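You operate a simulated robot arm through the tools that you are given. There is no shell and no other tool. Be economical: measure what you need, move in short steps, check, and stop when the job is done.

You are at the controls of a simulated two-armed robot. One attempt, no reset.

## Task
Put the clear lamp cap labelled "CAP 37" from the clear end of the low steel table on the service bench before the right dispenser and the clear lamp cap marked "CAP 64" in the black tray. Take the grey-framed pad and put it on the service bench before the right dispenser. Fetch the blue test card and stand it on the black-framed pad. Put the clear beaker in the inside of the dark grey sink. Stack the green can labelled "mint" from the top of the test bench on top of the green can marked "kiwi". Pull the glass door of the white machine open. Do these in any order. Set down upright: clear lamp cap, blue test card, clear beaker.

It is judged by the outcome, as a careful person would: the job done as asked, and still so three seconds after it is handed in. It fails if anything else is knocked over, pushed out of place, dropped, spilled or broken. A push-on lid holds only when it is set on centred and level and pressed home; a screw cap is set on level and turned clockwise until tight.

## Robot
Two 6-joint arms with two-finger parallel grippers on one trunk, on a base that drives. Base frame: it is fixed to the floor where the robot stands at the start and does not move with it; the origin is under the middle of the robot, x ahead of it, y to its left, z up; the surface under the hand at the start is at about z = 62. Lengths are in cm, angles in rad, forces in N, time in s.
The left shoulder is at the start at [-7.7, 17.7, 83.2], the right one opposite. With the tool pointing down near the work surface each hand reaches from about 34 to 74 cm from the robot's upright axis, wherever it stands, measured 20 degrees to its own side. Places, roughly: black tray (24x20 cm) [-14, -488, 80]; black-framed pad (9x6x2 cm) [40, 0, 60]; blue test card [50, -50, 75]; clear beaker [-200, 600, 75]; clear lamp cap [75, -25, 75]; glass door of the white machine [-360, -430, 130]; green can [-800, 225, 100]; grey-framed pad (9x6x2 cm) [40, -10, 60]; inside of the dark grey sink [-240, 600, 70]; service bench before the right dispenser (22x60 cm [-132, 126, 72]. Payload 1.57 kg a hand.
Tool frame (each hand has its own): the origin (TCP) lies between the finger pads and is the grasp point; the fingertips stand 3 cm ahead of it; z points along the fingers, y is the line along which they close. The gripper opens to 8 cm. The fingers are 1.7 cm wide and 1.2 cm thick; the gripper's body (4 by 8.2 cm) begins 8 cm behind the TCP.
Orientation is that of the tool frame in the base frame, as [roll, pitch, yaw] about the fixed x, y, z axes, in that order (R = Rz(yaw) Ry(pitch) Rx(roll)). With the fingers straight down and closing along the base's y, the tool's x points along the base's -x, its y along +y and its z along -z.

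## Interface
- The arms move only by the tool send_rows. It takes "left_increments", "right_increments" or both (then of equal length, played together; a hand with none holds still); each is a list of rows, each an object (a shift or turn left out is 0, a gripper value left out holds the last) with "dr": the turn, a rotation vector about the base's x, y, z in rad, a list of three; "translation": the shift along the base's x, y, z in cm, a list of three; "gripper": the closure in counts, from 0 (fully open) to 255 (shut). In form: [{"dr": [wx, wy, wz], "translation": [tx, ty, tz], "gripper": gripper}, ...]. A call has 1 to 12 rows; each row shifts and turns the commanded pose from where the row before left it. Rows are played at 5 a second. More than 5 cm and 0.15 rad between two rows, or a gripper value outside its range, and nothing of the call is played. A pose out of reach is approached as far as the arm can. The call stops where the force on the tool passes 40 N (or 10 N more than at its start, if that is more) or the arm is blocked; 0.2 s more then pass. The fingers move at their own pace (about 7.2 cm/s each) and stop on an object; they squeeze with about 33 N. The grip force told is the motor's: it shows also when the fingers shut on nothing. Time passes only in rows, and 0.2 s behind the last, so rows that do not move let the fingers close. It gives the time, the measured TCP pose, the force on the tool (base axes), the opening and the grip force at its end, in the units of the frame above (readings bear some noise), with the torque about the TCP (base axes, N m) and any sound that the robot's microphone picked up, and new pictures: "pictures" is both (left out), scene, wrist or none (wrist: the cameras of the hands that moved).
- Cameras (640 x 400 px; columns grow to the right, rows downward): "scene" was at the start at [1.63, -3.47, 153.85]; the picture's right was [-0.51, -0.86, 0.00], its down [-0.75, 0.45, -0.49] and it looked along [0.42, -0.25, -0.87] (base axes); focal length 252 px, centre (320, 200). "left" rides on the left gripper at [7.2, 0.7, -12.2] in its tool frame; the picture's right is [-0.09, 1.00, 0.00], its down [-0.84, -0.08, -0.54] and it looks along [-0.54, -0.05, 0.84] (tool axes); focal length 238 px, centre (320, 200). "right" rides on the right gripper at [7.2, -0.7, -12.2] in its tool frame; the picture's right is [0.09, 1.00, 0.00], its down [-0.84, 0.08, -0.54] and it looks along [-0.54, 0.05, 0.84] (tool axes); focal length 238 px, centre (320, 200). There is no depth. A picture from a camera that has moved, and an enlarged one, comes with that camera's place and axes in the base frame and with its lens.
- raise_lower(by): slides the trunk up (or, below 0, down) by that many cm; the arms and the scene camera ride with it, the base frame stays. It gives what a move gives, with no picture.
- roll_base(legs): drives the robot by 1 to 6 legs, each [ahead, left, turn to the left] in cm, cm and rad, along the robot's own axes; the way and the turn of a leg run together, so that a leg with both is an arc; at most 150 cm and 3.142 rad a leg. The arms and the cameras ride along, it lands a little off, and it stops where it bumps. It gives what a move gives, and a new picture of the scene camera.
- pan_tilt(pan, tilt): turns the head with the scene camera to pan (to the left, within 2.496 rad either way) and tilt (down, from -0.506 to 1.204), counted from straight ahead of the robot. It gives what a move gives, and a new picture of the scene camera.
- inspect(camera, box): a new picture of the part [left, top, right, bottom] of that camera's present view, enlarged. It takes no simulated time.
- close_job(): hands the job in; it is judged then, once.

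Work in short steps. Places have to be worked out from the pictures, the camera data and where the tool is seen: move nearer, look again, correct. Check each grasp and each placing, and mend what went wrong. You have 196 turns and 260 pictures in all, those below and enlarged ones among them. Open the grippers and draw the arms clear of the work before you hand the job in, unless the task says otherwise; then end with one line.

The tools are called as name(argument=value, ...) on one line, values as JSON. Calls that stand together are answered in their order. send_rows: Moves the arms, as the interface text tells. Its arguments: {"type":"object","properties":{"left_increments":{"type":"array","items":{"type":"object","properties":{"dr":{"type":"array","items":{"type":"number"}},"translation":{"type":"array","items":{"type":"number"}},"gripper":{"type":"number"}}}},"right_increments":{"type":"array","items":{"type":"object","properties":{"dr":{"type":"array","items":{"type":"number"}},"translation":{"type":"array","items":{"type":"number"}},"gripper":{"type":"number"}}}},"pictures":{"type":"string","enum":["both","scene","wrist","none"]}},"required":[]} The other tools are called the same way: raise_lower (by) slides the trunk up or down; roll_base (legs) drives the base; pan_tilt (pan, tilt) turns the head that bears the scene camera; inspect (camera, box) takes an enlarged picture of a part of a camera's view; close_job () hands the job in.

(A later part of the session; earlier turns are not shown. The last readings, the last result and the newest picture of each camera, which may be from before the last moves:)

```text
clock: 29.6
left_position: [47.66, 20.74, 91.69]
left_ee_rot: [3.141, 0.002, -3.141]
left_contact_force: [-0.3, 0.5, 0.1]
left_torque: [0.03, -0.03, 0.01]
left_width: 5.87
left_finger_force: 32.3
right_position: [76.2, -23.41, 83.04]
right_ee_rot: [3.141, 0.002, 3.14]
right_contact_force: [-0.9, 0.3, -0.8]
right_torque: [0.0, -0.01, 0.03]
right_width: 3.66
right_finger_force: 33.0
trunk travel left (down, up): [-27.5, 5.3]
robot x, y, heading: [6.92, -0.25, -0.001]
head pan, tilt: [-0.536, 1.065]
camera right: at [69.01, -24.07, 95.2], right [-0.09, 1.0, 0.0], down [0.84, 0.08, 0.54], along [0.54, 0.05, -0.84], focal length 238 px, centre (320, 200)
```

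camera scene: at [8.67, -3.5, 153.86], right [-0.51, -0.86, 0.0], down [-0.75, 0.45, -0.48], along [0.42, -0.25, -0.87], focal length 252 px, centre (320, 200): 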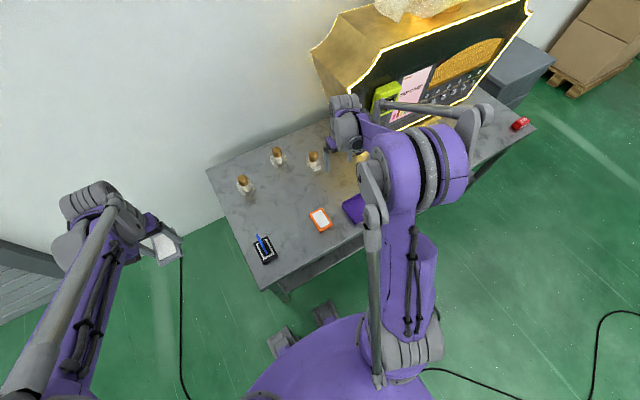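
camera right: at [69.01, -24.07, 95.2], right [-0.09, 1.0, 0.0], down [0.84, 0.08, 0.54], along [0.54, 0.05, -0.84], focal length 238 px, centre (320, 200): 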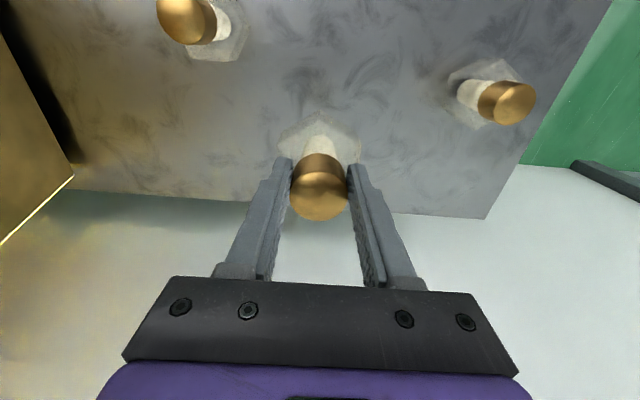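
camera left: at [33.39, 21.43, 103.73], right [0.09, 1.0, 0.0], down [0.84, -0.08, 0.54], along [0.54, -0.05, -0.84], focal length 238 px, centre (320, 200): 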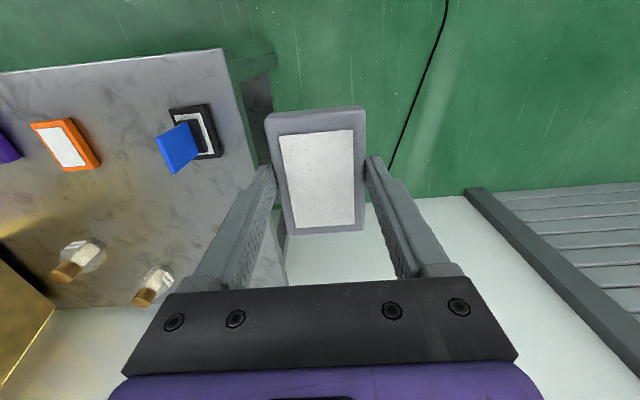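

CAP 37 is held. I raise it, retract both arms, then back off and look toward the service bench.

send_rows(right_increments=[{"translation": [-1, 0, 4]}, {"translation": [-3, 0, 3]}, {"translation": [-5, 0, 0]}, {"translation": [-5, 0, 0]}, {"translation": [-5, 0, 0]}, {"translation": [-5, 0, 0]}, {"translation": [-4, 0, 0]}], pictures="none")

roll_base(legs=[[-45, 0, 0]])

pan_tilt(pan=2.3, tilt=0.5)

```text
clock: 31.2
left_position: [47.7, 20.71, 91.72]
left_ee_rot: [3.141, 0.001, -3.141]
left_contact_force: [-0.1, -0.7, -0.2]
left_torque: [0.02, 0.0, -0.02]
left_width: 5.87
left_finger_force: 33.1
right_position: [48.05, -23.45, 89.87]
right_ee_rot: [3.141, 0.001, 3.14]
right_contact_force: [-0.8, -0.2, -1.2]
right_torque: [0.01, -0.01, 0.04]
right_width: 3.63
right_finger_force: 33.3
trunk travel left (down, up): [-27.5, 5.3]
robot x, y, heading: [7.16, -0.14, 0.0]
head pan, tilt: [-0.536, 1.065]
```

```text
clock: 33.9
left_position: [2.25, 20.89, 91.77]
left_ee_rot: [-3.141, 0.0, -3.139]
left_contact_force: [-0.7, 0.5, -0.5]
left_torque: [0.0, -0.01, 0.04]
left_width: 5.91
left_finger_force: 32.9
right_position: [2.82, -23.33, 90.09]
right_ee_rot: [-3.141, -0.001, -3.14]
right_contact_force: [0.9, -0.2, -1.2]
right_torque: [-0.02, 0.0, -0.01]
right_width: 3.64
right_finger_force: 32.9
trunk travel left (down, up): [-27.5, 5.3]
robot x, y, heading: [-38.44, 0.23, 0.002]
head pan, tilt: [-0.536, 1.065]
camera scene: at [-36.7, -3.52, 153.85], right [-0.51, -0.86, 0.0], down [-0.75, 0.44, -0.49], along [0.42, -0.25, -0.87], focal length 252 px, centre (320, 200)
```

scene: 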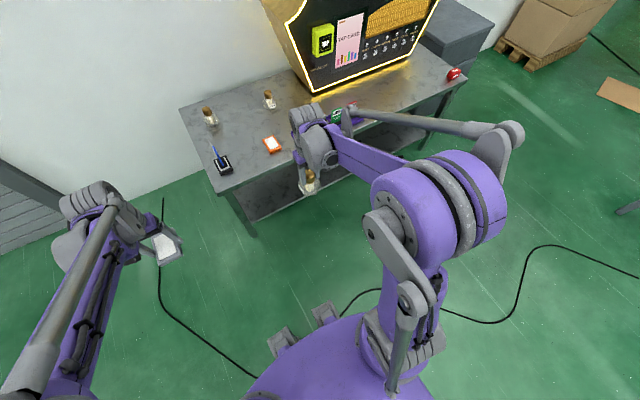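

```text
clock: 36.4
left_position: [2.35, 20.78, 91.63]
left_ee_rot: [3.14, 0.0, -3.14]
left_contact_force: [0.2, 0.3, 0.5]
left_torque: [0.0, -0.01, 0.03]
left_width: 5.86
left_finger_force: 32.9
right_position: [2.92, -23.31, 89.95]
right_ee_rot: [3.141, -0.001, -3.14]
right_contact_force: [0.2, 0.0, -1.3]
right_torque: [-0.02, -0.01, -0.03]
right_width: 3.65
right_finger_force: 32.5
trunk travel left (down, up): [-27.5, 5.3]
robot x, y, heading: [-38.17, -0.0, 0.004]
head pan, tilt: [2.3, 0.499]
camera scene: at [-48.4, 6.58, 158.39], right [0.74, 0.67, 0.0], down [0.32, -0.36, -0.88], along [-0.59, 0.65, -0.48], focal length 252 px, centre (320, 200)
```

scene: 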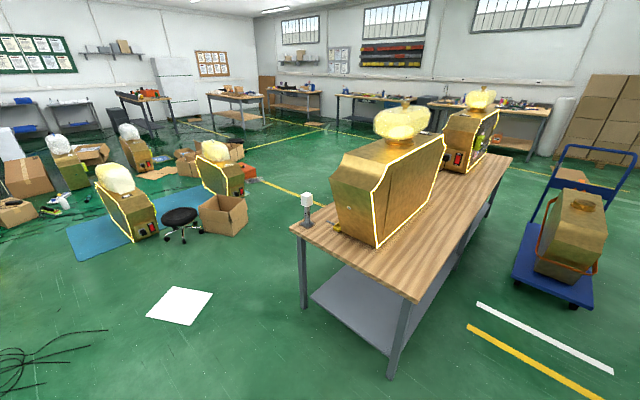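

The bench spans about x -144..-67, y 86..326, and the right dispenser stands at y≈104 and beyond, facing -x. Before choosing a route I zoom in on the near bench end and the white sheet on the floor.

inspect(camera="scene", box=[120, 180, 420, 340])

inspect(camera="scene", box=[60, 130, 320, 260])

```text
2.13 times, centred on (270, 260) of scene
camera zoom: at [-48.4, 6.58, 158.39], right [0.74, 0.67, 0.0], down [0.32, -0.36, -0.88], along [-0.59, 0.65, -0.48], focal length 536 px, centre (427, 72)
```

zoom: 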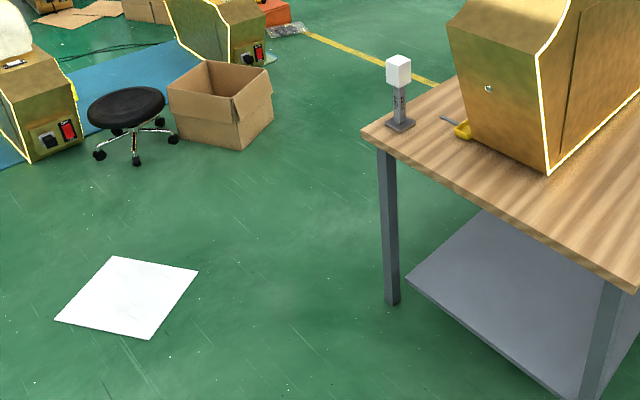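

```text
2.46 times, centred on (190, 195) of scene
camera zoom: at [-48.4, 6.58, 158.39], right [0.74, 0.67, 0.0], down [0.32, -0.36, -0.88], along [-0.59, 0.65, -0.48], focal length 619 px, centre (640, 212)
```

zoom: 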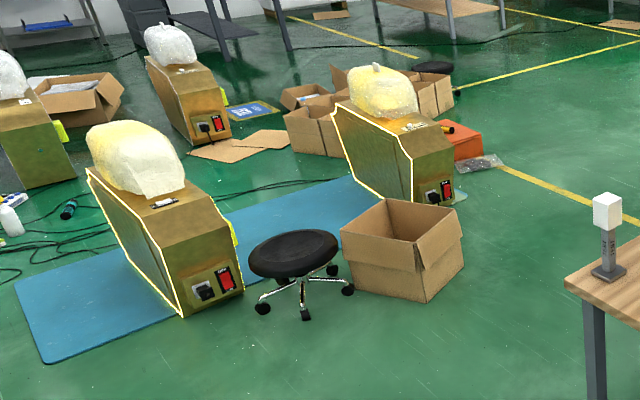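

The route is clear. The paper lies flat at the edge of it, and the slim post at the bench corner must be avoided. I drive in an L around the bench corner to face the bench's -x side, stopping well short.

roll_base(legs=[[-82, 15, 0], [-80, 45, 0], [0, 68, 0]])

pan_tilt(pan=0.0, tilt=0.7)

```text
clock: 51.2
left_position: [-159.04, 148.16, 91.67]
left_ee_rot: [3.142, 0.0, -3.14]
left_contact_force: [0.3, 0.5, 0.3]
left_torque: [-0.01, 0.0, 0.04]
left_width: 5.9
left_finger_force: 33.2
right_position: [-158.69, 104.05, 89.91]
right_ee_rot: [3.141, 0.0, 3.141]
right_contact_force: [0.6, -0.2, -1.0]
right_torque: [0.02, 0.03, 0.0]
right_width: 3.63
right_finger_force: 32.6
trunk travel left (down, up): [-27.5, 5.3]
robot x, y, heading: [-199.68, 127.11, 0.002]
head pan, tilt: [2.3, 0.499]
camera scene: at [-209.77, 133.93, 158.39], right [0.75, 0.67, 0.0], down [0.32, -0.36, -0.88], along [-0.59, 0.65, -0.48], focal length 252 px, centre (320, 200)
```

scene: 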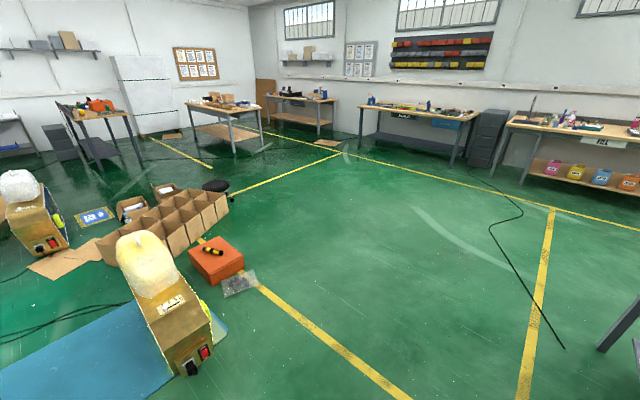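

```text
clock: 53.4
left_position: [-159.04, 148.11, 91.75]
left_ee_rot: [3.141, -0.001, 3.141]
left_contact_force: [0.0, -1.0, -0.4]
left_torque: [-0.03, 0.01, 0.02]
left_width: 5.87
left_finger_force: 33.1
right_position: [-158.55, 104.0, 89.98]
right_ee_rot: [-3.141, 0.001, -3.141]
right_contact_force: [0.8, -0.2, -1.2]
right_torque: [-0.02, 0.01, -0.01]
right_width: 3.61
right_finger_force: 33.5
trunk travel left (down, up): [-27.5, 5.3]
robot x, y, heading: [-199.76, 127.52, 0.003]
head pan, tilt: [0.0, 0.7]
camera scene: at [-195.21, 127.14, 156.62], right [0.0, -1.0, 0.0], down [-0.64, 0.0, -0.76], along [0.76, 0.0, -0.64], focal length 252 px, centre (320, 200)
```

scene: 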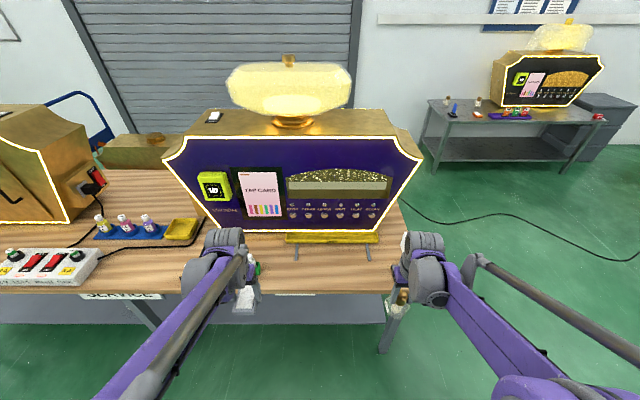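

inspect(camera="scene", box=[160, 200, 460, 350])

```text
2.13 times, centred on (310, 275) of scene
camera zoom: at [-195.21, 127.14, 156.62], right [0.0, -1.0, 0.0], down [-0.64, 0.0, -0.76], along [0.76, 0.0, -0.64], focal length 536 px, centre (341, 40)
```

zoom: 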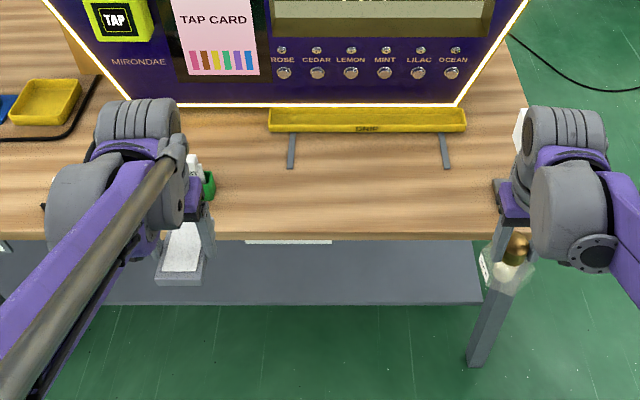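

Between the drip tray's two feet (y≈108 to 137) and the front edge there is clear space. I bring the hands slightly together and drive 10 cm ahead, and will place the pad at about (-136.5,130) and the cap at about (-135,116).

send_rows(left_increments=[{"translation": [0, -4, 0]}, {"translation": [0, -4, 0]}, {"translation": [0, -2, 0]}], right_increments=[{"translation": [0, 4, 0]}, {"translation": [0, 3, 0]}, {"translation": [0, 0, 0]}], pictures="none")

roll_base(legs=[[10, 0, 0]])

inspect(camera="left", box=[0, 0, 640, 400])

```text
clock: 54.1
left_position: [-159.09, 137.97, 91.65]
left_ee_rot: [3.14, -0.001, -3.141]
left_contact_force: [-1.3, 0.4, -0.2]
left_torque: [-0.04, 0.02, 0.02]
left_width: 5.86
left_finger_force: 32.9
right_position: [-158.74, 111.04, 89.85]
right_ee_rot: [-3.139, 0.002, -3.14]
right_contact_force: [0.1, -0.2, -1.2]
right_torque: [-0.02, 0.01, -0.01]
right_width: 3.6
right_finger_force: 33.7
trunk travel left (down, up): [-27.5, 5.3]
robot x, y, heading: [-199.85, 127.19, 0.002]
head pan, tilt: [0.0, 0.7]
```

```text
clock: 55.3
left_position: [-149.13, 138.05, 91.62]
left_ee_rot: [-3.14, 0.0, -3.141]
left_contact_force: [0.8, 1.1, -0.9]
left_torque: [-0.03, 0.02, -0.01]
left_width: 5.9
left_finger_force: 32.7
right_position: [-148.78, 111.16, 90.05]
right_ee_rot: [3.141, 0.0, -3.141]
right_contact_force: [-0.6, -0.4, -1.4]
right_torque: [-0.02, 0.04, -0.01]
right_width: 3.65
right_finger_force: 33.2
trunk travel left (down, up): [-27.5, 5.3]
robot x, y, heading: [-189.53, 127.22, 0.001]
head pan, tilt: [0.0, 0.7]
camera scene: at [-185.26, 127.15, 156.61], right [0.0, -1.0, 0.0], down [-0.64, 0.0, -0.77], along [0.77, 0.0, -0.64], focal length 252 px, centre (320, 200)
```

scene: 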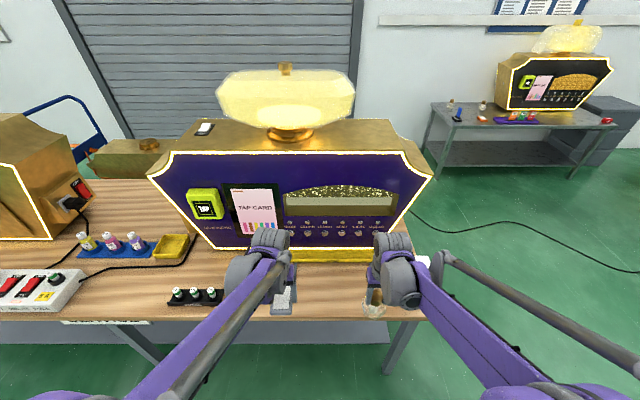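

```text
1.00 times, centred on (320, 200) of left (not enlarged: the box is as wide or as high as the picture)
camera zoom: at [-156.28, 138.56, 103.68], right [0.09, 1.0, 0.0], down [0.84, -0.08, 0.54], along [0.54, -0.05, -0.84], focal length 238 px, centre (320, 200)
```

zoom: 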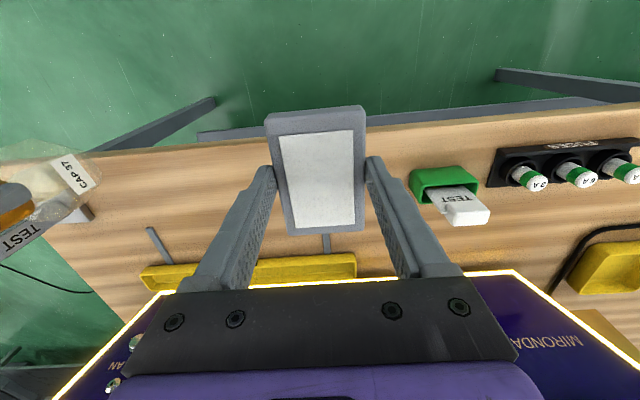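

I move the left hand over (-136.5,130.5) and descend toward the bench (top expected at z≈72, so TCP ≈ 75.5).

send_rows(left_increments=[{"translation": [4, -2.5, 0]}, {"translation": [4, -2.5, 0]}, {"translation": [4.2, -2.5, 0]}, {"translation": [0, 0, -5]}, {"translation": [0, 0, -5]}, {"translation": [0, 0, -3.5]}, {}], pictures="wrist")

```text
clock: 56.9
left_position: [-137.09, 130.41, 78.01]
left_ee_rot: [-3.141, 0.0, -3.141]
left_contact_force: [1.0, -0.4, 0.3]
left_torque: [0.01, 0.03, 0.0]
left_width: 5.89
left_finger_force: 33.3
right_position: [-148.74, 111.07, 89.93]
right_ee_rot: [3.141, 0.0, -3.141]
right_contact_force: [0.4, -0.7, -0.8]
right_torque: [0.01, -0.01, 0.04]
right_width: 3.63
right_finger_force: 32.5
trunk travel left (down, up): [-27.5, 5.3]
robot x, y, heading: [-189.88, 127.41, -0.004]
head pan, tilt: [0.0, 0.7]
camera left: at [-144.19, 131.02, 90.13], right [0.09, 1.0, 0.0], down [0.84, -0.08, 0.54], along [0.54, -0.05, -0.84], focal length 238 px, centre (320, 200)
```

left: 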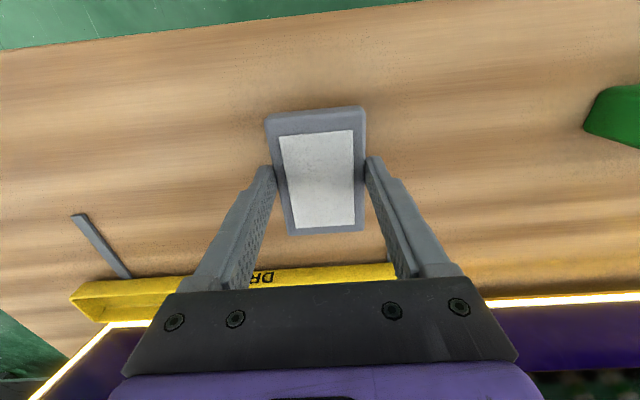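

send_rows(left_increments=[{"translation": [0, 0, -0.8]}, {"translation": [0, 0, -0.5]}, {"translation": [0, 0, -0.5]}, {"translation": [0, 0, -0.4]}, {"translation": [0, 0, -0.3]}, {}], pictures="none")

```text
clock: 58.3
left_position: [-137.02, 130.45, 75.58]
left_ee_rot: [-3.14, -0.001, 3.141]
left_contact_force: [0.2, -0.1, 0.5]
left_torque: [0.03, 0.03, -0.01]
left_width: 5.87
left_finger_force: 32.9
right_position: [-148.77, 111.03, 89.93]
right_ee_rot: [3.14, 0.001, 3.141]
right_contact_force: [-0.7, 0.0, -1.8]
right_torque: [0.04, 0.0, 0.0]
right_width: 3.65
right_finger_force: 33.1
trunk travel left (down, up): [-27.5, 5.3]
robot x, y, heading: [-189.77, 127.56, -0.001]
head pan, tilt: [0.0, 0.7]
```

send_rows(left_increments=[{"translation": [0, 0, -0.2]}, {"translation": [0, 0, -0.2]}, {"translation": [0, 0, -0.2]}, {}], pictures="none")

```text
clock: 59.3
left_position: [-137.03, 130.41, 75.13]
left_ee_rot: [3.141, 0.003, 3.142]
left_contact_force: [3.6, -0.4, 32.6]
left_torque: [0.0, -0.1, 0.01]
left_width: 5.88
left_finger_force: 33.0
right_position: [-148.87, 111.09, 90.06]
right_ee_rot: [3.141, 0.001, 3.141]
right_contact_force: [-0.2, 0.0, -2.1]
right_torque: [0.01, 0.02, 0.0]
right_width: 3.62
right_finger_force: 33.5
trunk travel left (down, up): [-27.5, 5.3]
robot x, y, heading: [-189.52, 127.39, -0.002]
head pan, tilt: [0.0, 0.7]
```

The pad has touched down (bench top ≈ 71.8). I release it, lift, and back the left hand off.

send_rows(left_increments=[{"translation": [0, 0, 0.2]}, {"gripper": 0}, {"gripper": 0}, {"translation": [0, 0, 4]}, {"translation": [0, 0, 5]}, {"translation": [0, 0, 5]}, {"translation": [-4, 2, 0]}, {"translation": [-4, 2, 0]}, {"translation": [-4, 2, 0]}, {"translation": [-4, 2, 0]}], pictures="wrist")

inspect(camera="right", box=[0, 0, 640, 400])

```text
clock: 61.5
left_position: [-153.04, 138.67, 89.28]
left_ee_rot: [-3.141, 0.003, 3.141]
left_contact_force: [-0.4, 0.3, -0.4]
left_torque: [0.02, 0.0, -0.01]
left_width: 7.99
left_finger_force: 0.1
right_position: [-148.83, 111.07, 90.0]
right_ee_rot: [-3.142, 0.003, 3.139]
right_contact_force: [-0.3, 0.2, -0.9]
right_torque: [0.0, -0.01, -0.03]
right_width: 3.64
right_finger_force: 33.0
trunk travel left (down, up): [-27.5, 5.3]
robot x, y, heading: [-190.01, 127.36, 0.0]
head pan, tilt: [0.0, 0.7]
camera left: at [-160.17, 139.21, 101.26], right [0.09, 1.0, 0.0], down [0.84, -0.08, 0.54], along [0.54, -0.05, -0.84], focal length 238 px, centre (320, 200)
```

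left: 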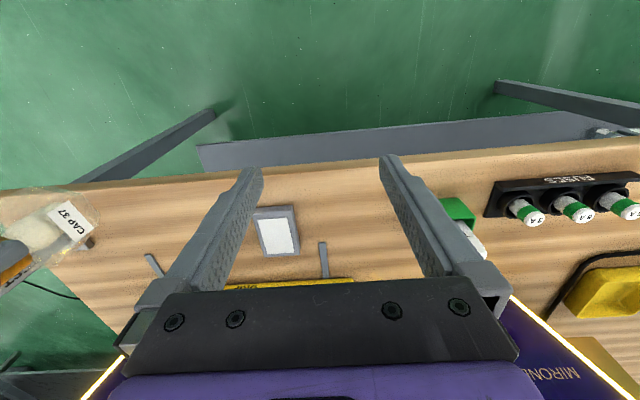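

```text
1.00 times, centred on (320, 200) of right (not enlarged: the box is as wide or as high as the picture)
camera zoom: at [-156.04, 110.48, 102.15], right [-0.09, 1.0, 0.0], down [0.84, 0.08, 0.54], along [0.54, 0.05, -0.84], focal length 238 px, centre (320, 200)
```

zoom: 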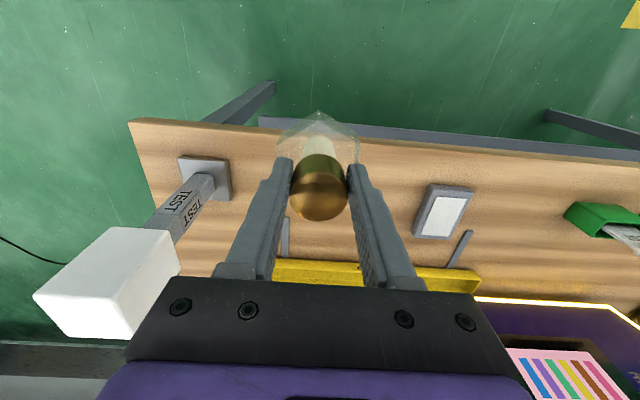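

Now the cap goes to about (-135.5,117), clear of the post and the pad.

send_rows(right_increments=[{"translation": [3, 3, 0]}, {"translation": [4, 3, 0]}, {"translation": [4, 0, 0]}, {"translation": [2.3, 0, -3]}, {"translation": [0, 0, -3.5]}, {}], pictures="wrist")

```text
clock: 62.9
left_position: [-152.9, 138.61, 89.18]
left_ee_rot: [3.141, -0.002, -3.142]
left_contact_force: [-0.3, 0.2, 0.1]
left_torque: [0.02, -0.01, 0.01]
left_width: 8.01
left_finger_force: 0.0
right_position: [-135.34, 117.14, 83.45]
right_ee_rot: [3.141, 0.0, 3.141]
right_contact_force: [0.4, -0.3, -1.5]
right_torque: [-0.01, 0.02, -0.01]
right_width: 3.66
right_finger_force: 33.9
trunk travel left (down, up): [-27.5, 5.3]
robot x, y, heading: [-189.61, 127.65, -0.001]
head pan, tilt: [0.0, 0.7]
camera right: at [-142.5, 116.52, 95.69], right [-0.09, 1.0, 0.0], down [0.84, 0.08, 0.54], along [0.54, 0.05, -0.84], focal length 238 px, centre (320, 200)
```

right: 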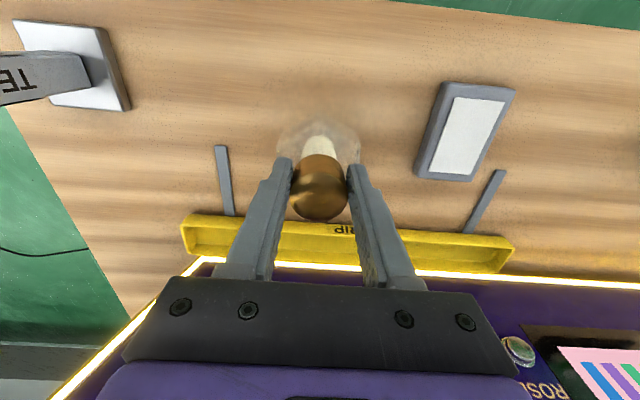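

send_rows(right_increments=[{"translation": [0, 0, -0.8]}, {"translation": [0, 0, -0.4]}, {"translation": [0, 0, -0.3]}, {"translation": [0, 0, -0.2]}, {"translation": [0, 0, -0.2]}, {}], pictures="none")

```text
clock: 64.3
left_position: [-153.0, 138.58, 89.29]
left_ee_rot: [3.141, 0.002, 3.141]
left_contact_force: [0.7, 0.0, 0.1]
left_torque: [-0.01, -0.02, 0.03]
left_width: 7.99
left_finger_force: 0.0
right_position: [-135.42, 117.01, 81.75]
right_ee_rot: [3.141, 0.004, 3.141]
right_contact_force: [7.1, -0.5, 33.0]
right_torque: [-0.04, -0.49, -0.01]
right_width: 3.66
right_finger_force: 33.1
trunk travel left (down, up): [-27.5, 5.3]
robot x, y, heading: [-189.68, 127.28, 0.0]
head pan, tilt: [0.0, 0.7]
```

Contact at 81.75. I ease up a touch, release and rise.

send_rows(right_increments=[{"translation": [0, 0, 0.15]}, {"gripper": 80}, {"gripper": 40}, {"gripper": 0}, {"translation": [0, 0, 4]}, {"translation": [0, 0, 4]}, {"translation": [-3, 0, 2]}, {"translation": [-4, 0, 0]}, {"translation": [-4, 0, 0]}], pictures="both")

```text
clock: 66.3
left_position: [-152.96, 138.59, 89.3]
left_ee_rot: [-3.141, 0.002, 3.141]
left_contact_force: [-0.6, -0.2, -0.6]
left_torque: [0.02, 0.01, 0.03]
left_width: 8.02
left_finger_force: 0.1
right_position: [-146.7, 117.17, 91.74]
right_ee_rot: [3.141, 0.002, 3.141]
right_contact_force: [0.0, 0.1, -0.1]
right_torque: [0.0, 0.04, -0.04]
right_width: 8.02
right_finger_force: 0.0
trunk travel left (down, up): [-27.5, 5.3]
robot x, y, heading: [-189.97, 126.9, 0.0]
head pan, tilt: [0.0, 0.7]
camera scene: at [-185.42, 127.15, 156.62], right [0.0, -1.0, 0.0], down [-0.64, 0.0, -0.77], along [0.77, 0.0, -0.64], focal length 252 px, centre (320, 200)
camera right: at [-153.81, 116.53, 103.9], right [-0.09, 1.0, 0.0], down [0.84, 0.08, 0.54], along [0.54, 0.05, -0.84], focal length 238 px, centre (320, 200)
```

scene: 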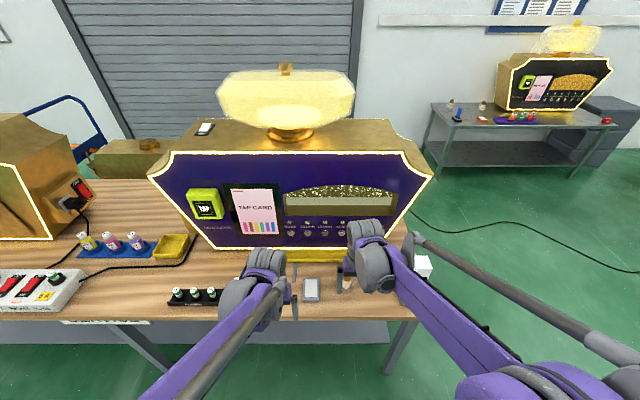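
right: 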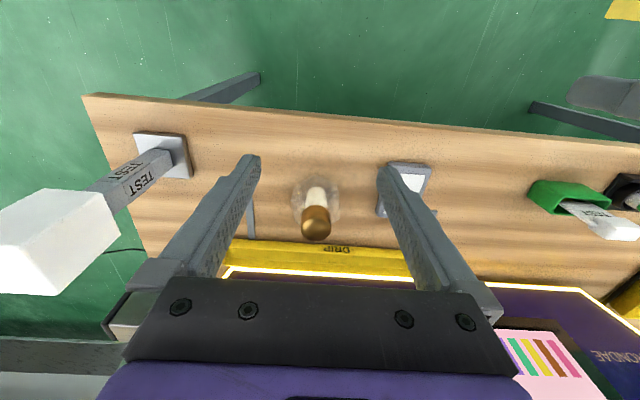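

Both items stand well. I back away and look toward the sink wall (+y).

roll_base(legs=[[-20, 0, 0]])

pan_tilt(pan=1.57, tilt=0.35)

```text
clock: 67.9
left_position: [-172.68, 138.64, 89.23]
left_ee_rot: [3.141, 0.0, -3.141]
left_contact_force: [-0.6, 0.6, 0.2]
left_torque: [-0.03, -0.01, -0.01]
left_width: 8.0
left_finger_force: 0.0
right_position: [-166.11, 117.15, 91.72]
right_ee_rot: [-3.141, 0.0, -3.141]
right_contact_force: [0.0, -0.7, 0.0]
right_torque: [0.0, 0.01, -0.02]
right_width: 7.98
right_finger_force: 0.1
trunk travel left (down, up): [-27.5, 5.3]
robot x, y, heading: [-209.39, 127.41, 0.005]
head pan, tilt: [0.0, 0.7]
camera scene: at [-205.05, 127.13, 156.63], right [0.0, -1.0, 0.0], down [-0.64, 0.0, -0.76], along [0.76, 0.0, -0.64], focal length 252 px, centre (320, 200)
```

scene: 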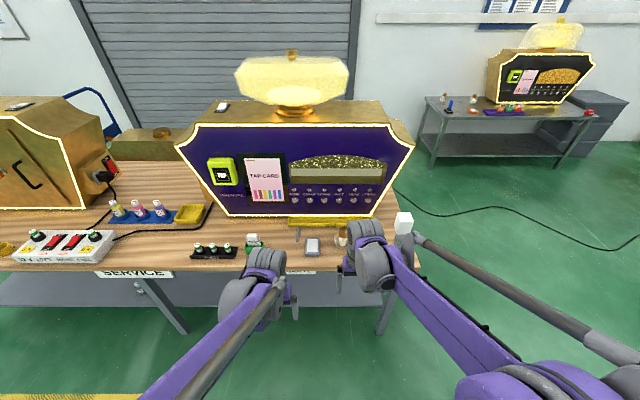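

```text
clock: 69.5
left_position: [-172.67, 138.52, 89.2]
left_ee_rot: [3.139, -0.001, -3.141]
left_contact_force: [-1.1, 0.1, -0.5]
left_torque: [0.0, -0.01, -0.03]
left_width: 7.98
left_finger_force: 0.0
right_position: [-166.31, 117.19, 91.73]
right_ee_rot: [-3.141, 0.0, 3.141]
right_contact_force: [-0.9, -0.2, -0.3]
right_torque: [0.01, 0.01, 0.02]
right_width: 8.0
right_finger_force: 0.0
trunk travel left (down, up): [-27.5, 5.3]
robot x, y, heading: [-209.36, 127.27, 0.004]
head pan, tilt: [1.571, 0.351]
camera scene: at [-213.52, 136.44, 159.76], right [1.0, 0.0, 0.0], down [0.0, -0.34, -0.94], along [0.0, 0.94, -0.34], focal length 252 px, centre (320, 200)
```

scene: 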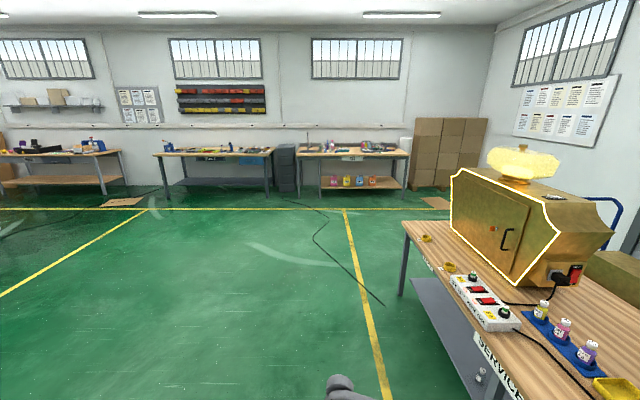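

inspect(camera="scene", box=[270, 120, 430, 220])

```text
4.00 times, centred on (350, 170) of scene
camera zoom: at [-213.52, 136.44, 159.76], right [1.0, 0.0, 0.0], down [0.0, -0.34, -0.94], along [0.0, 0.94, -0.34], focal length 1006 px, centre (200, 320)
```

zoom: 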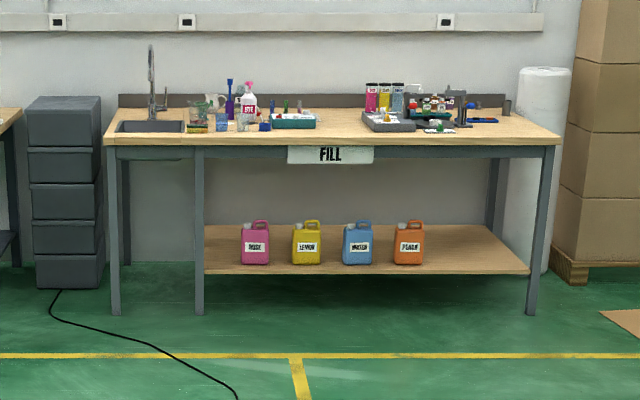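

The sink is at the left end of the far "FILL" bench, with the beaker just right of it. I turn left to face +y and drive there.

roll_base(legs=[[-12, 0, 0], [0, 0, 1.567], [140, 0, 0], [140, 0, 0], [90, 0, 0]])

pan_tilt(pan=0.0, tilt=0.6)

```text
clock: 92.2
left_position: [-238.81, 534.57, 89.19]
left_ee_rot: [3.141, -0.001, -1.555]
left_contact_force: [-0.5, 0.2, -0.5]
left_torque: [0.03, -0.01, 0.05]
left_width: 8.01
left_finger_force: 0.0
right_position: [-217.49, 541.32, 91.65]
right_ee_rot: [3.14, -0.002, -1.554]
right_contact_force: [-0.1, 0.5, -0.5]
right_torque: [-0.01, -0.01, 0.02]
right_width: 8.03
right_finger_force: 0.0
trunk travel left (down, up): [-27.5, 5.3]
robot x, y, heading: [-226.9, 497.57, 1.589]
head pan, tilt: [1.571, 0.351]
camera scene: at [-235.97, 493.42, 159.76], right [-0.02, 1.0, 0.0], down [0.34, 0.01, -0.94], along [-0.94, -0.02, -0.34], focal length 252 px, centre (320, 200)
```

scene: 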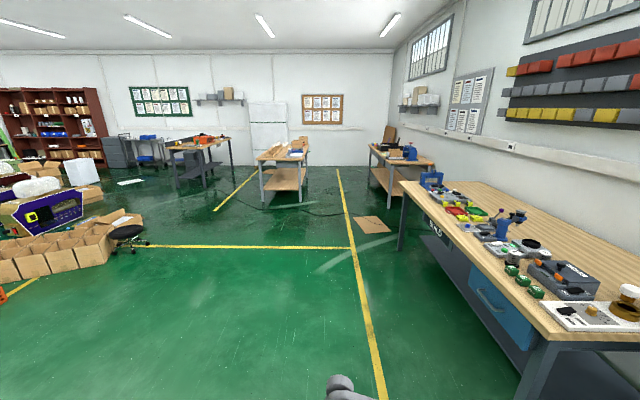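

```text
clock: 93.8
left_position: [-238.96, 534.56, 89.28]
left_ee_rot: [-3.141, 0.0, -1.554]
left_contact_force: [0.3, -0.8, -0.1]
left_torque: [-0.04, 0.01, 0.01]
left_width: 7.96
left_finger_force: 0.1
right_position: [-217.47, 541.23, 91.71]
right_ee_rot: [-3.141, 0.0, -1.553]
right_contact_force: [1.3, -0.7, -0.5]
right_torque: [-0.01, 0.01, -0.02]
right_width: 8.01
right_finger_force: 0.0
trunk travel left (down, up): [-27.5, 5.3]
robot x, y, heading: [-226.81, 497.96, 1.59]
head pan, tilt: [0.0, 0.6]
camera scene: at [-226.83, 502.42, 157.48], right [1.0, 0.02, 0.0], down [0.01, -0.56, -0.83], along [-0.02, 0.82, -0.56], focal length 252 px, centre (320, 200)
```

scene: 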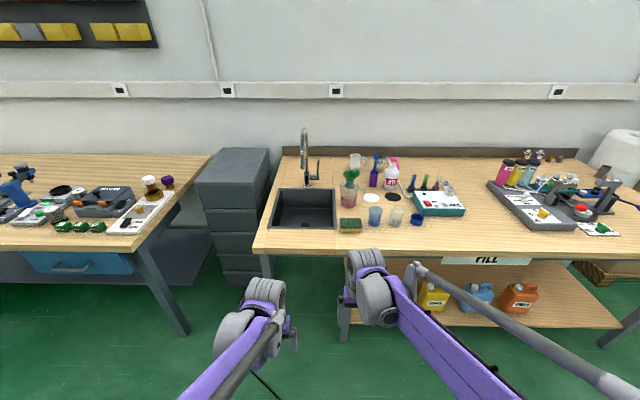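

inspect(camera="scene", box=[250, 130, 470, 260])

inspect(camera="scene", box=[320, 140, 480, 240])

```text
2.91 times, centred on (360, 195) of scene
camera zoom: at [-226.83, 502.42, 157.48], right [1.0, 0.02, 0.0], down [0.01, -0.56, -0.83], along [-0.02, 0.82, -0.56], focal length 732 px, centre (204, 214)
```

zoom: 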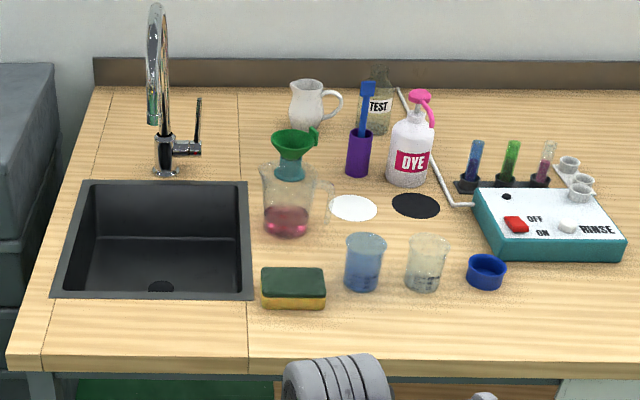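

```text
4.00 times, centred on (400, 190) of scene
camera zoom: at [-226.83, 502.42, 157.48], right [1.0, 0.02, 0.0], down [0.01, -0.56, -0.83], along [-0.02, 0.82, -0.56], focal length 1006 px, centre (0, 240)
```

zoom: 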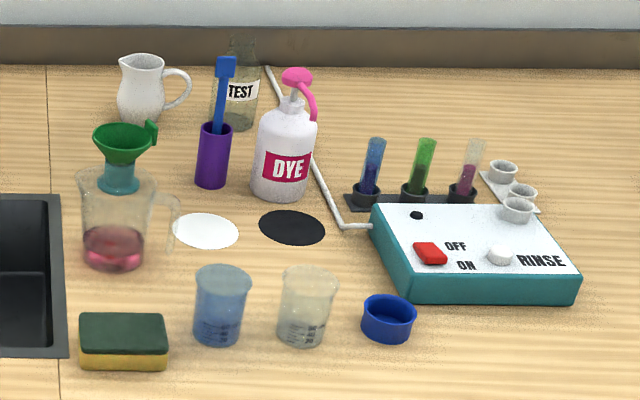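

The clear beaker (rim ≈ 7 cm) stands at roughly (-189,606), with the blue beaker to its left and a blue cup to its right. I drive closer.

roll_base(legs=[[42, -14, -0.019]])

inspect(camera="right", box=[0, 0, 640, 400])

```text
clock: 96.5
left_position: [-224.49, 577.09, 89.19]
left_ee_rot: [3.14, -0.001, -1.574]
left_contact_force: [-0.7, -0.1, -1.1]
left_torque: [0.01, 0.01, 0.01]
left_width: 7.98
left_finger_force: 0.1
right_position: [-202.99, 583.39, 91.68]
right_ee_rot: [-3.141, 0.0, -1.575]
right_contact_force: [0.4, -0.3, -0.5]
right_torque: [-0.02, 0.02, 0.0]
right_width: 8.0
right_finger_force: 0.0
trunk travel left (down, up): [-27.5, 5.3]
robot x, y, heading: [-213.05, 540.39, 1.571]
head pan, tilt: [0.0, 0.6]
camera scene: at [-213.16, 544.82, 157.48], right [1.0, 0.0, 0.0], down [0.0, -0.56, -0.83], along [0.0, 0.83, -0.56], focal length 252 px, centre (320, 200)
```

scene: 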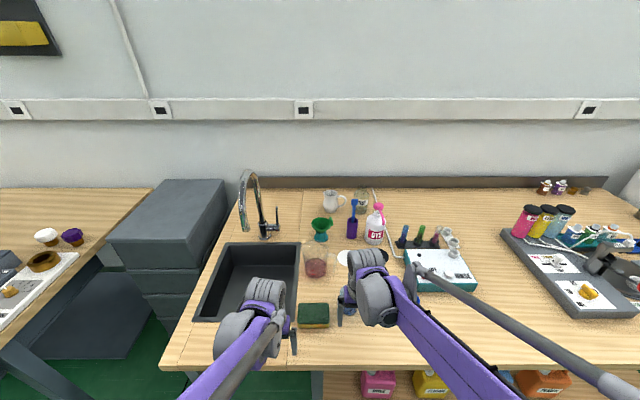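

```text
1.00 times, centred on (320, 200) of right (not enlarged: the box is as wide or as high as the picture)
camera zoom: at [-202.36, 576.29, 103.87], right [-1.0, -0.09, 0.0], down [-0.07, 0.84, 0.54], along [-0.05, 0.54, -0.84], focal length 238 px, centre (320, 200)
```

zoom: 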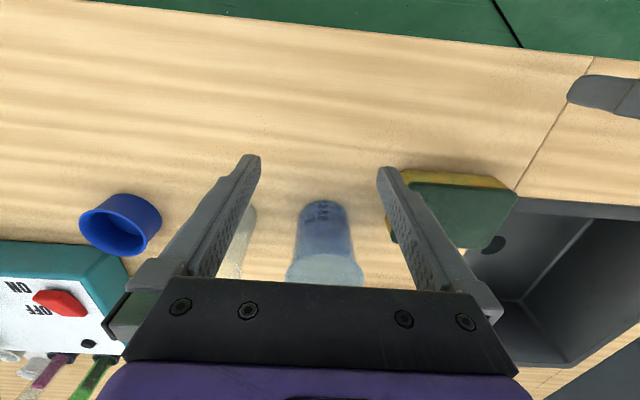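

I rotate the right hand 90° above the clear beaker so the fingers close front to back, away from its neighbours.

send_rows(right_increments=[{"translation": [1.2, 1.4, 0.5], "dr": [0, 0, -0.1428]}, {"translation": [1.2, 1.4, 0.5], "dr": [0, 0, -0.1428]}, {"translation": [1.2, 1.4, 0.5], "dr": [0, 0, -0.1428]}, {"translation": [1.2, 1.4, 0.5], "dr": [0, 0, -0.1428]}, {"translation": [1.2, 1.4, 0.5], "dr": [0, 0, -0.1428]}, {"translation": [1.2, 1.4, 0.5], "dr": [0, 0, -0.1428]}, {"translation": [1.2, 1.4, 0], "dr": [0, 0, -0.1428]}, {"translation": [1.2, 1.4, 0], "dr": [0, 0, -0.1428]}, {"translation": [1.2, 1.4, 0], "dr": [0, 0, -0.1428]}, {"translation": [1.2, 1.4, 0], "dr": [0, 0, -0.1428]}, {"translation": [1.2, 2, 0], "dr": [0, 0, -0.1428]}], pictures="wrist")

```text
clock: 98.9
left_position: [-224.59, 577.14, 89.16]
left_ee_rot: [-3.14, 0.001, -1.575]
left_contact_force: [-0.1, 0.8, 0.5]
left_torque: [-0.01, 0.0, 0.01]
left_width: 7.99
left_finger_force: 0.0
right_position: [-189.76, 599.46, 94.66]
right_ee_rot: [3.141, 0.0, 3.134]
right_contact_force: [0.5, -0.6, -0.4]
right_torque: [0.03, 0.0, 0.01]
right_width: 7.98
right_finger_force: 0.0
trunk travel left (down, up): [-27.5, 5.3]
robot x, y, heading: [-213.25, 540.44, 1.567]
head pan, tilt: [0.0, 0.6]
camera right: at [-196.93, 598.96, 106.84], right [-0.09, 1.0, 0.0], down [0.84, 0.07, 0.54], along [0.54, 0.05, -0.84], focal length 238 px, centre (320, 200)
```

right: 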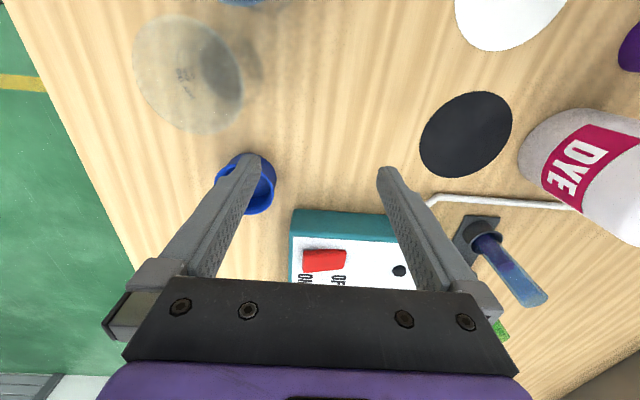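

Triangulating both views puts the bench top at z≈84.5, higher than I assumed, and the beaker at about (-194.5,590.5). I raise both hands before anything else.

send_rows(right_increments=[{"translation": [0, 0, 4]}, {"translation": [-1, -2, 4]}, {"translation": [-1.8, -3, 0]}, {"translation": [-2, -4, 0]}], left_increments=[{"translation": [0, -1, 4]}, {"translation": [0, -3, 4]}, {"translation": [-2, -4, 0]}, {"translation": [-2, -4, 0]}], pictures="both")

```text
clock: 99.9
left_position: [-228.52, 564.93, 97.29]
left_ee_rot: [-3.141, 0.002, -1.576]
left_contact_force: [-0.8, -0.3, 0.4]
left_torque: [0.0, 0.0, -0.01]
left_width: 7.98
left_finger_force: 0.1
right_position: [-194.71, 590.24, 102.77]
right_ee_rot: [3.14, 0.002, 3.139]
right_contact_force: [0.9, 0.6, 0.3]
right_torque: [0.05, -0.02, 0.02]
right_width: 7.96
right_finger_force: 0.0
trunk travel left (down, up): [-27.5, 5.3]
robot x, y, heading: [-213.23, 539.94, 1.568]
head pan, tilt: [0.0, 0.6]
camera scene: at [-213.24, 544.41, 157.48], right [1.0, 0.0, 0.0], down [0.0, -0.56, -0.83], along [0.0, 0.83, -0.56], focal length 252 px, centre (320, 200)
camera right: at [-201.97, 589.5, 115.02], right [-0.09, 1.0, 0.0], down [0.84, 0.07, 0.54], along [0.54, 0.05, -0.84], focal length 238 px, centre (320, 200)
camera left: at [-229.15, 557.58, 109.33], right [-1.0, 0.1, 0.0], down [0.08, 0.84, 0.54], along [0.05, 0.54, -0.84], focal length 238 px, centre (320, 200)
```

scene: 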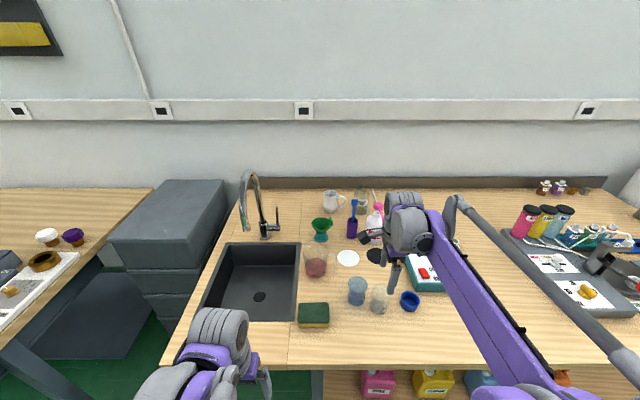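
right: 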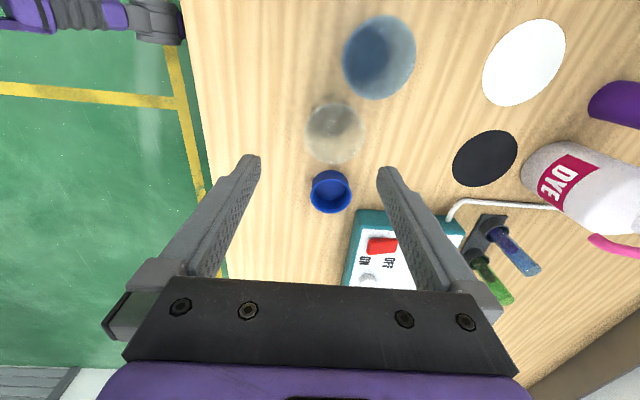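
left: 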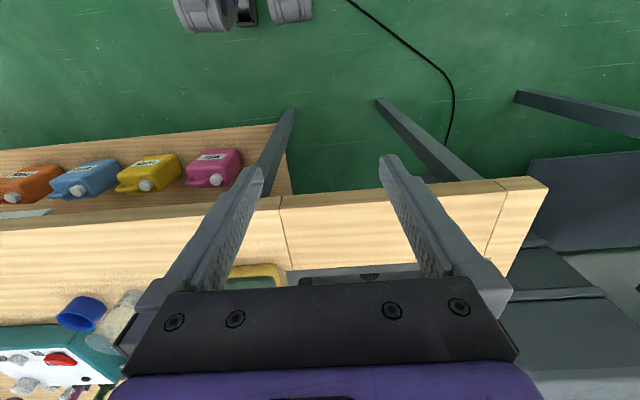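

The beaker is at (-194.2,592.0). I descend partway and check the alignment.

send_rows(right_increments=[{"translation": [0.4, 1.8, -3]}, {"translation": [0, 0, -3]}, {}], pictures="wrist")

```text
clock: 100.7
left_position: [-228.52, 565.17, 97.37]
left_ee_rot: [3.141, 0.001, -1.573]
left_contact_force: [0.1, -0.2, -0.2]
left_torque: [-0.02, 0.0, 0.02]
left_width: 8.0
left_finger_force: 0.1
right_position: [-194.32, 592.27, 96.57]
right_ee_rot: [3.141, -0.001, 3.138]
right_contact_force: [-0.9, 0.8, 0.3]
right_torque: [0.0, 0.02, 0.0]
right_width: 8.01
right_finger_force: 0.1
trunk travel left (down, up): [-27.5, 5.3]
robot x, y, heading: [-213.53, 540.04, 1.568]
head pan, tilt: [0.0, 0.6]
camera right: at [-201.44, 591.61, 108.86], right [-0.09, 1.0, 0.0], down [0.84, 0.07, 0.54], along [0.54, 0.05, -0.84], focal length 238 px, centre (320, 200)
```

right: 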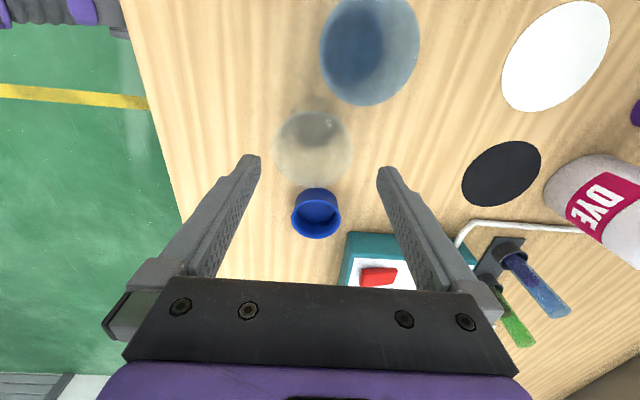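

send_rows(right_increments=[{"translation": [0, 0, -3]}, {"translation": [0, 0, -3]}, {"translation": [0, 0, -1.8]}, {}], pictures="wrist")

```text
clock: 101.7
left_position: [-228.46, 565.17, 97.26]
left_ee_rot: [3.14, -0.002, -1.574]
left_contact_force: [0.9, 0.4, 0.1]
left_torque: [-0.02, 0.0, -0.03]
left_width: 8.0
left_finger_force: 0.0
right_position: [-194.23, 592.18, 88.89]
right_ee_rot: [3.141, -0.001, 3.138]
right_contact_force: [0.5, 0.2, -0.6]
right_torque: [-0.01, 0.0, -0.01]
right_width: 8.0
right_finger_force: 0.0
trunk travel left (down, up): [-27.5, 5.3]
robot x, y, heading: [-213.76, 540.32, 1.564]
head pan, tilt: [0.0, 0.6]
camera right: at [-201.46, 591.6, 101.12], right [-0.09, 1.0, 0.0], down [0.84, 0.07, 0.54], along [0.54, 0.05, -0.84], focal length 238 px, centre (320, 200)
```

right: 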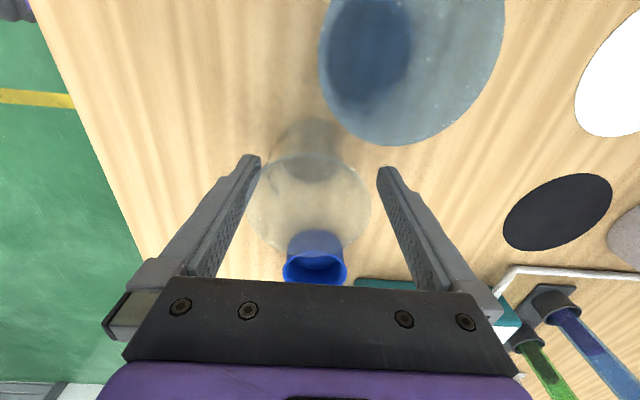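

send_rows(right_increments=[{"translation": [0, -0.4, -0.3]}, {"gripper": 255}, {"gripper": 255}, {"gripper": 255}, {}, {"translation": [0, 0, 2]}, {"translation": [0, 0, 4]}, {"translation": [0, 0, 4]}, {"translation": [0, 0, 3]}], pictures="both")

```text
clock: 103.7
left_position: [-228.47, 565.12, 97.21]
left_ee_rot: [3.141, 0.002, -1.573]
left_contact_force: [-0.6, 0.6, 0.9]
left_torque: [0.01, 0.0, -0.01]
left_width: 7.98
left_finger_force: 0.0
right_position: [-194.21, 591.76, 101.66]
right_ee_rot: [-3.141, 0.0, 3.138]
right_contact_force: [0.4, 0.2, 0.1]
right_torque: [0.01, 0.0, 0.02]
right_width: 6.02
right_finger_force: 32.8
trunk travel left (down, up): [-27.5, 5.3]
robot x, y, heading: [-213.36, 540.32, 1.569]
head pan, tilt: [0.0, 0.6]
camera scene: at [-213.17, 544.78, 157.48], right [1.0, 0.0, 0.0], down [0.0, -0.56, -0.83], along [0.0, 0.83, -0.56], focal length 252 px, centre (320, 200)
camera right: at [-201.36, 591.22, 113.84], right [-0.09, 1.0, 0.0], down [0.84, 0.07, 0.54], along [0.54, 0.05, -0.84], focal length 238 px, centre (320, 200)
```

scene: 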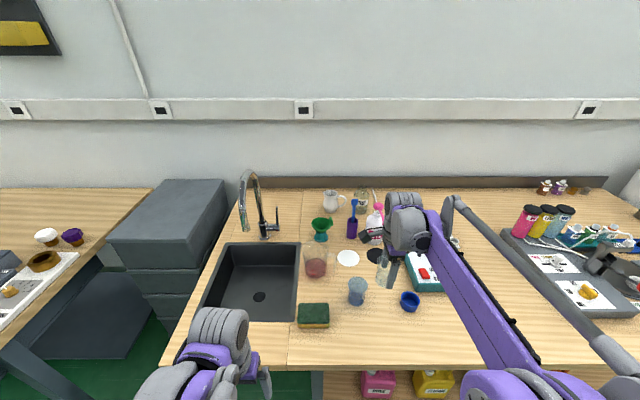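
right: 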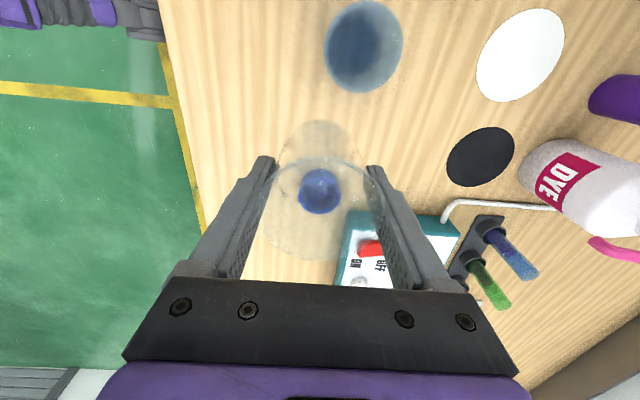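

The beaker is held. The sink spans about x -251..-221, y 588..621, with its floor near z≈74, the drain at (-236,603) and the spout over its rear half. I back off slightly, slide left 37 cm and return.

roll_base(legs=[[-8, 0, 0], [0, 37, 0], [6, 0, 0]])

inspect(camera="right", box=[0, 0, 640, 400])

```text
clock: 108.7
left_position: [-265.05, 563.21, 97.28]
left_ee_rot: [-3.141, -0.001, -1.578]
left_contact_force: [0.2, 0.8, 0.1]
left_torque: [-0.03, 0.04, 0.01]
left_width: 7.99
left_finger_force: 0.1
right_position: [-230.66, 589.98, 101.54]
right_ee_rot: [3.141, 0.0, 3.137]
right_contact_force: [0.4, -0.3, -0.2]
right_torque: [0.01, -0.04, -0.02]
right_width: 6.07
right_finger_force: 32.8
trunk travel left (down, up): [-27.5, 5.3]
robot x, y, heading: [-249.87, 538.6, 1.559]
head pan, tilt: [0.0, 0.6]
camera scene: at [-249.85, 542.93, 157.47], right [1.0, -0.01, 0.0], down [0.0, -0.56, -0.83], along [0.0, 0.83, -0.56], focal length 252 px, centre (320, 200)
```

scene: 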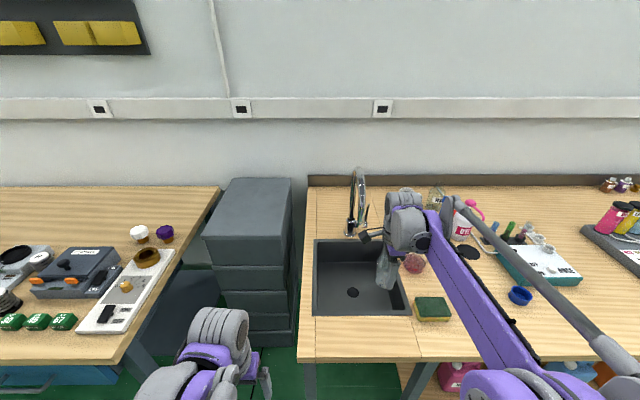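

```text
1.00 times, centred on (320, 200) of right (not enlarged: the box is as wide or as high as the picture)
camera zoom: at [-237.89, 589.3, 113.75], right [-0.09, 1.0, 0.0], down [0.84, 0.07, 0.54], along [0.54, 0.05, -0.84], focal length 238 px, centre (320, 200)
```

zoom: 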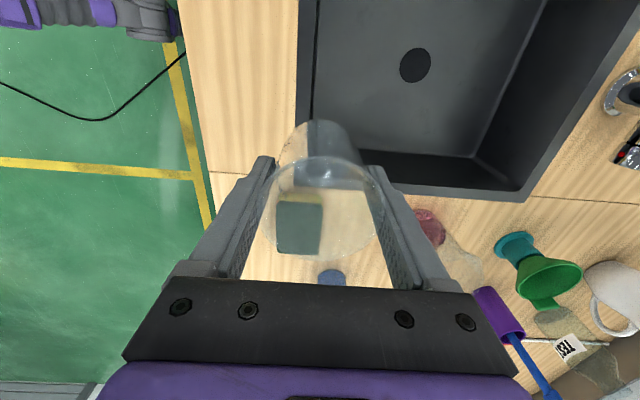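

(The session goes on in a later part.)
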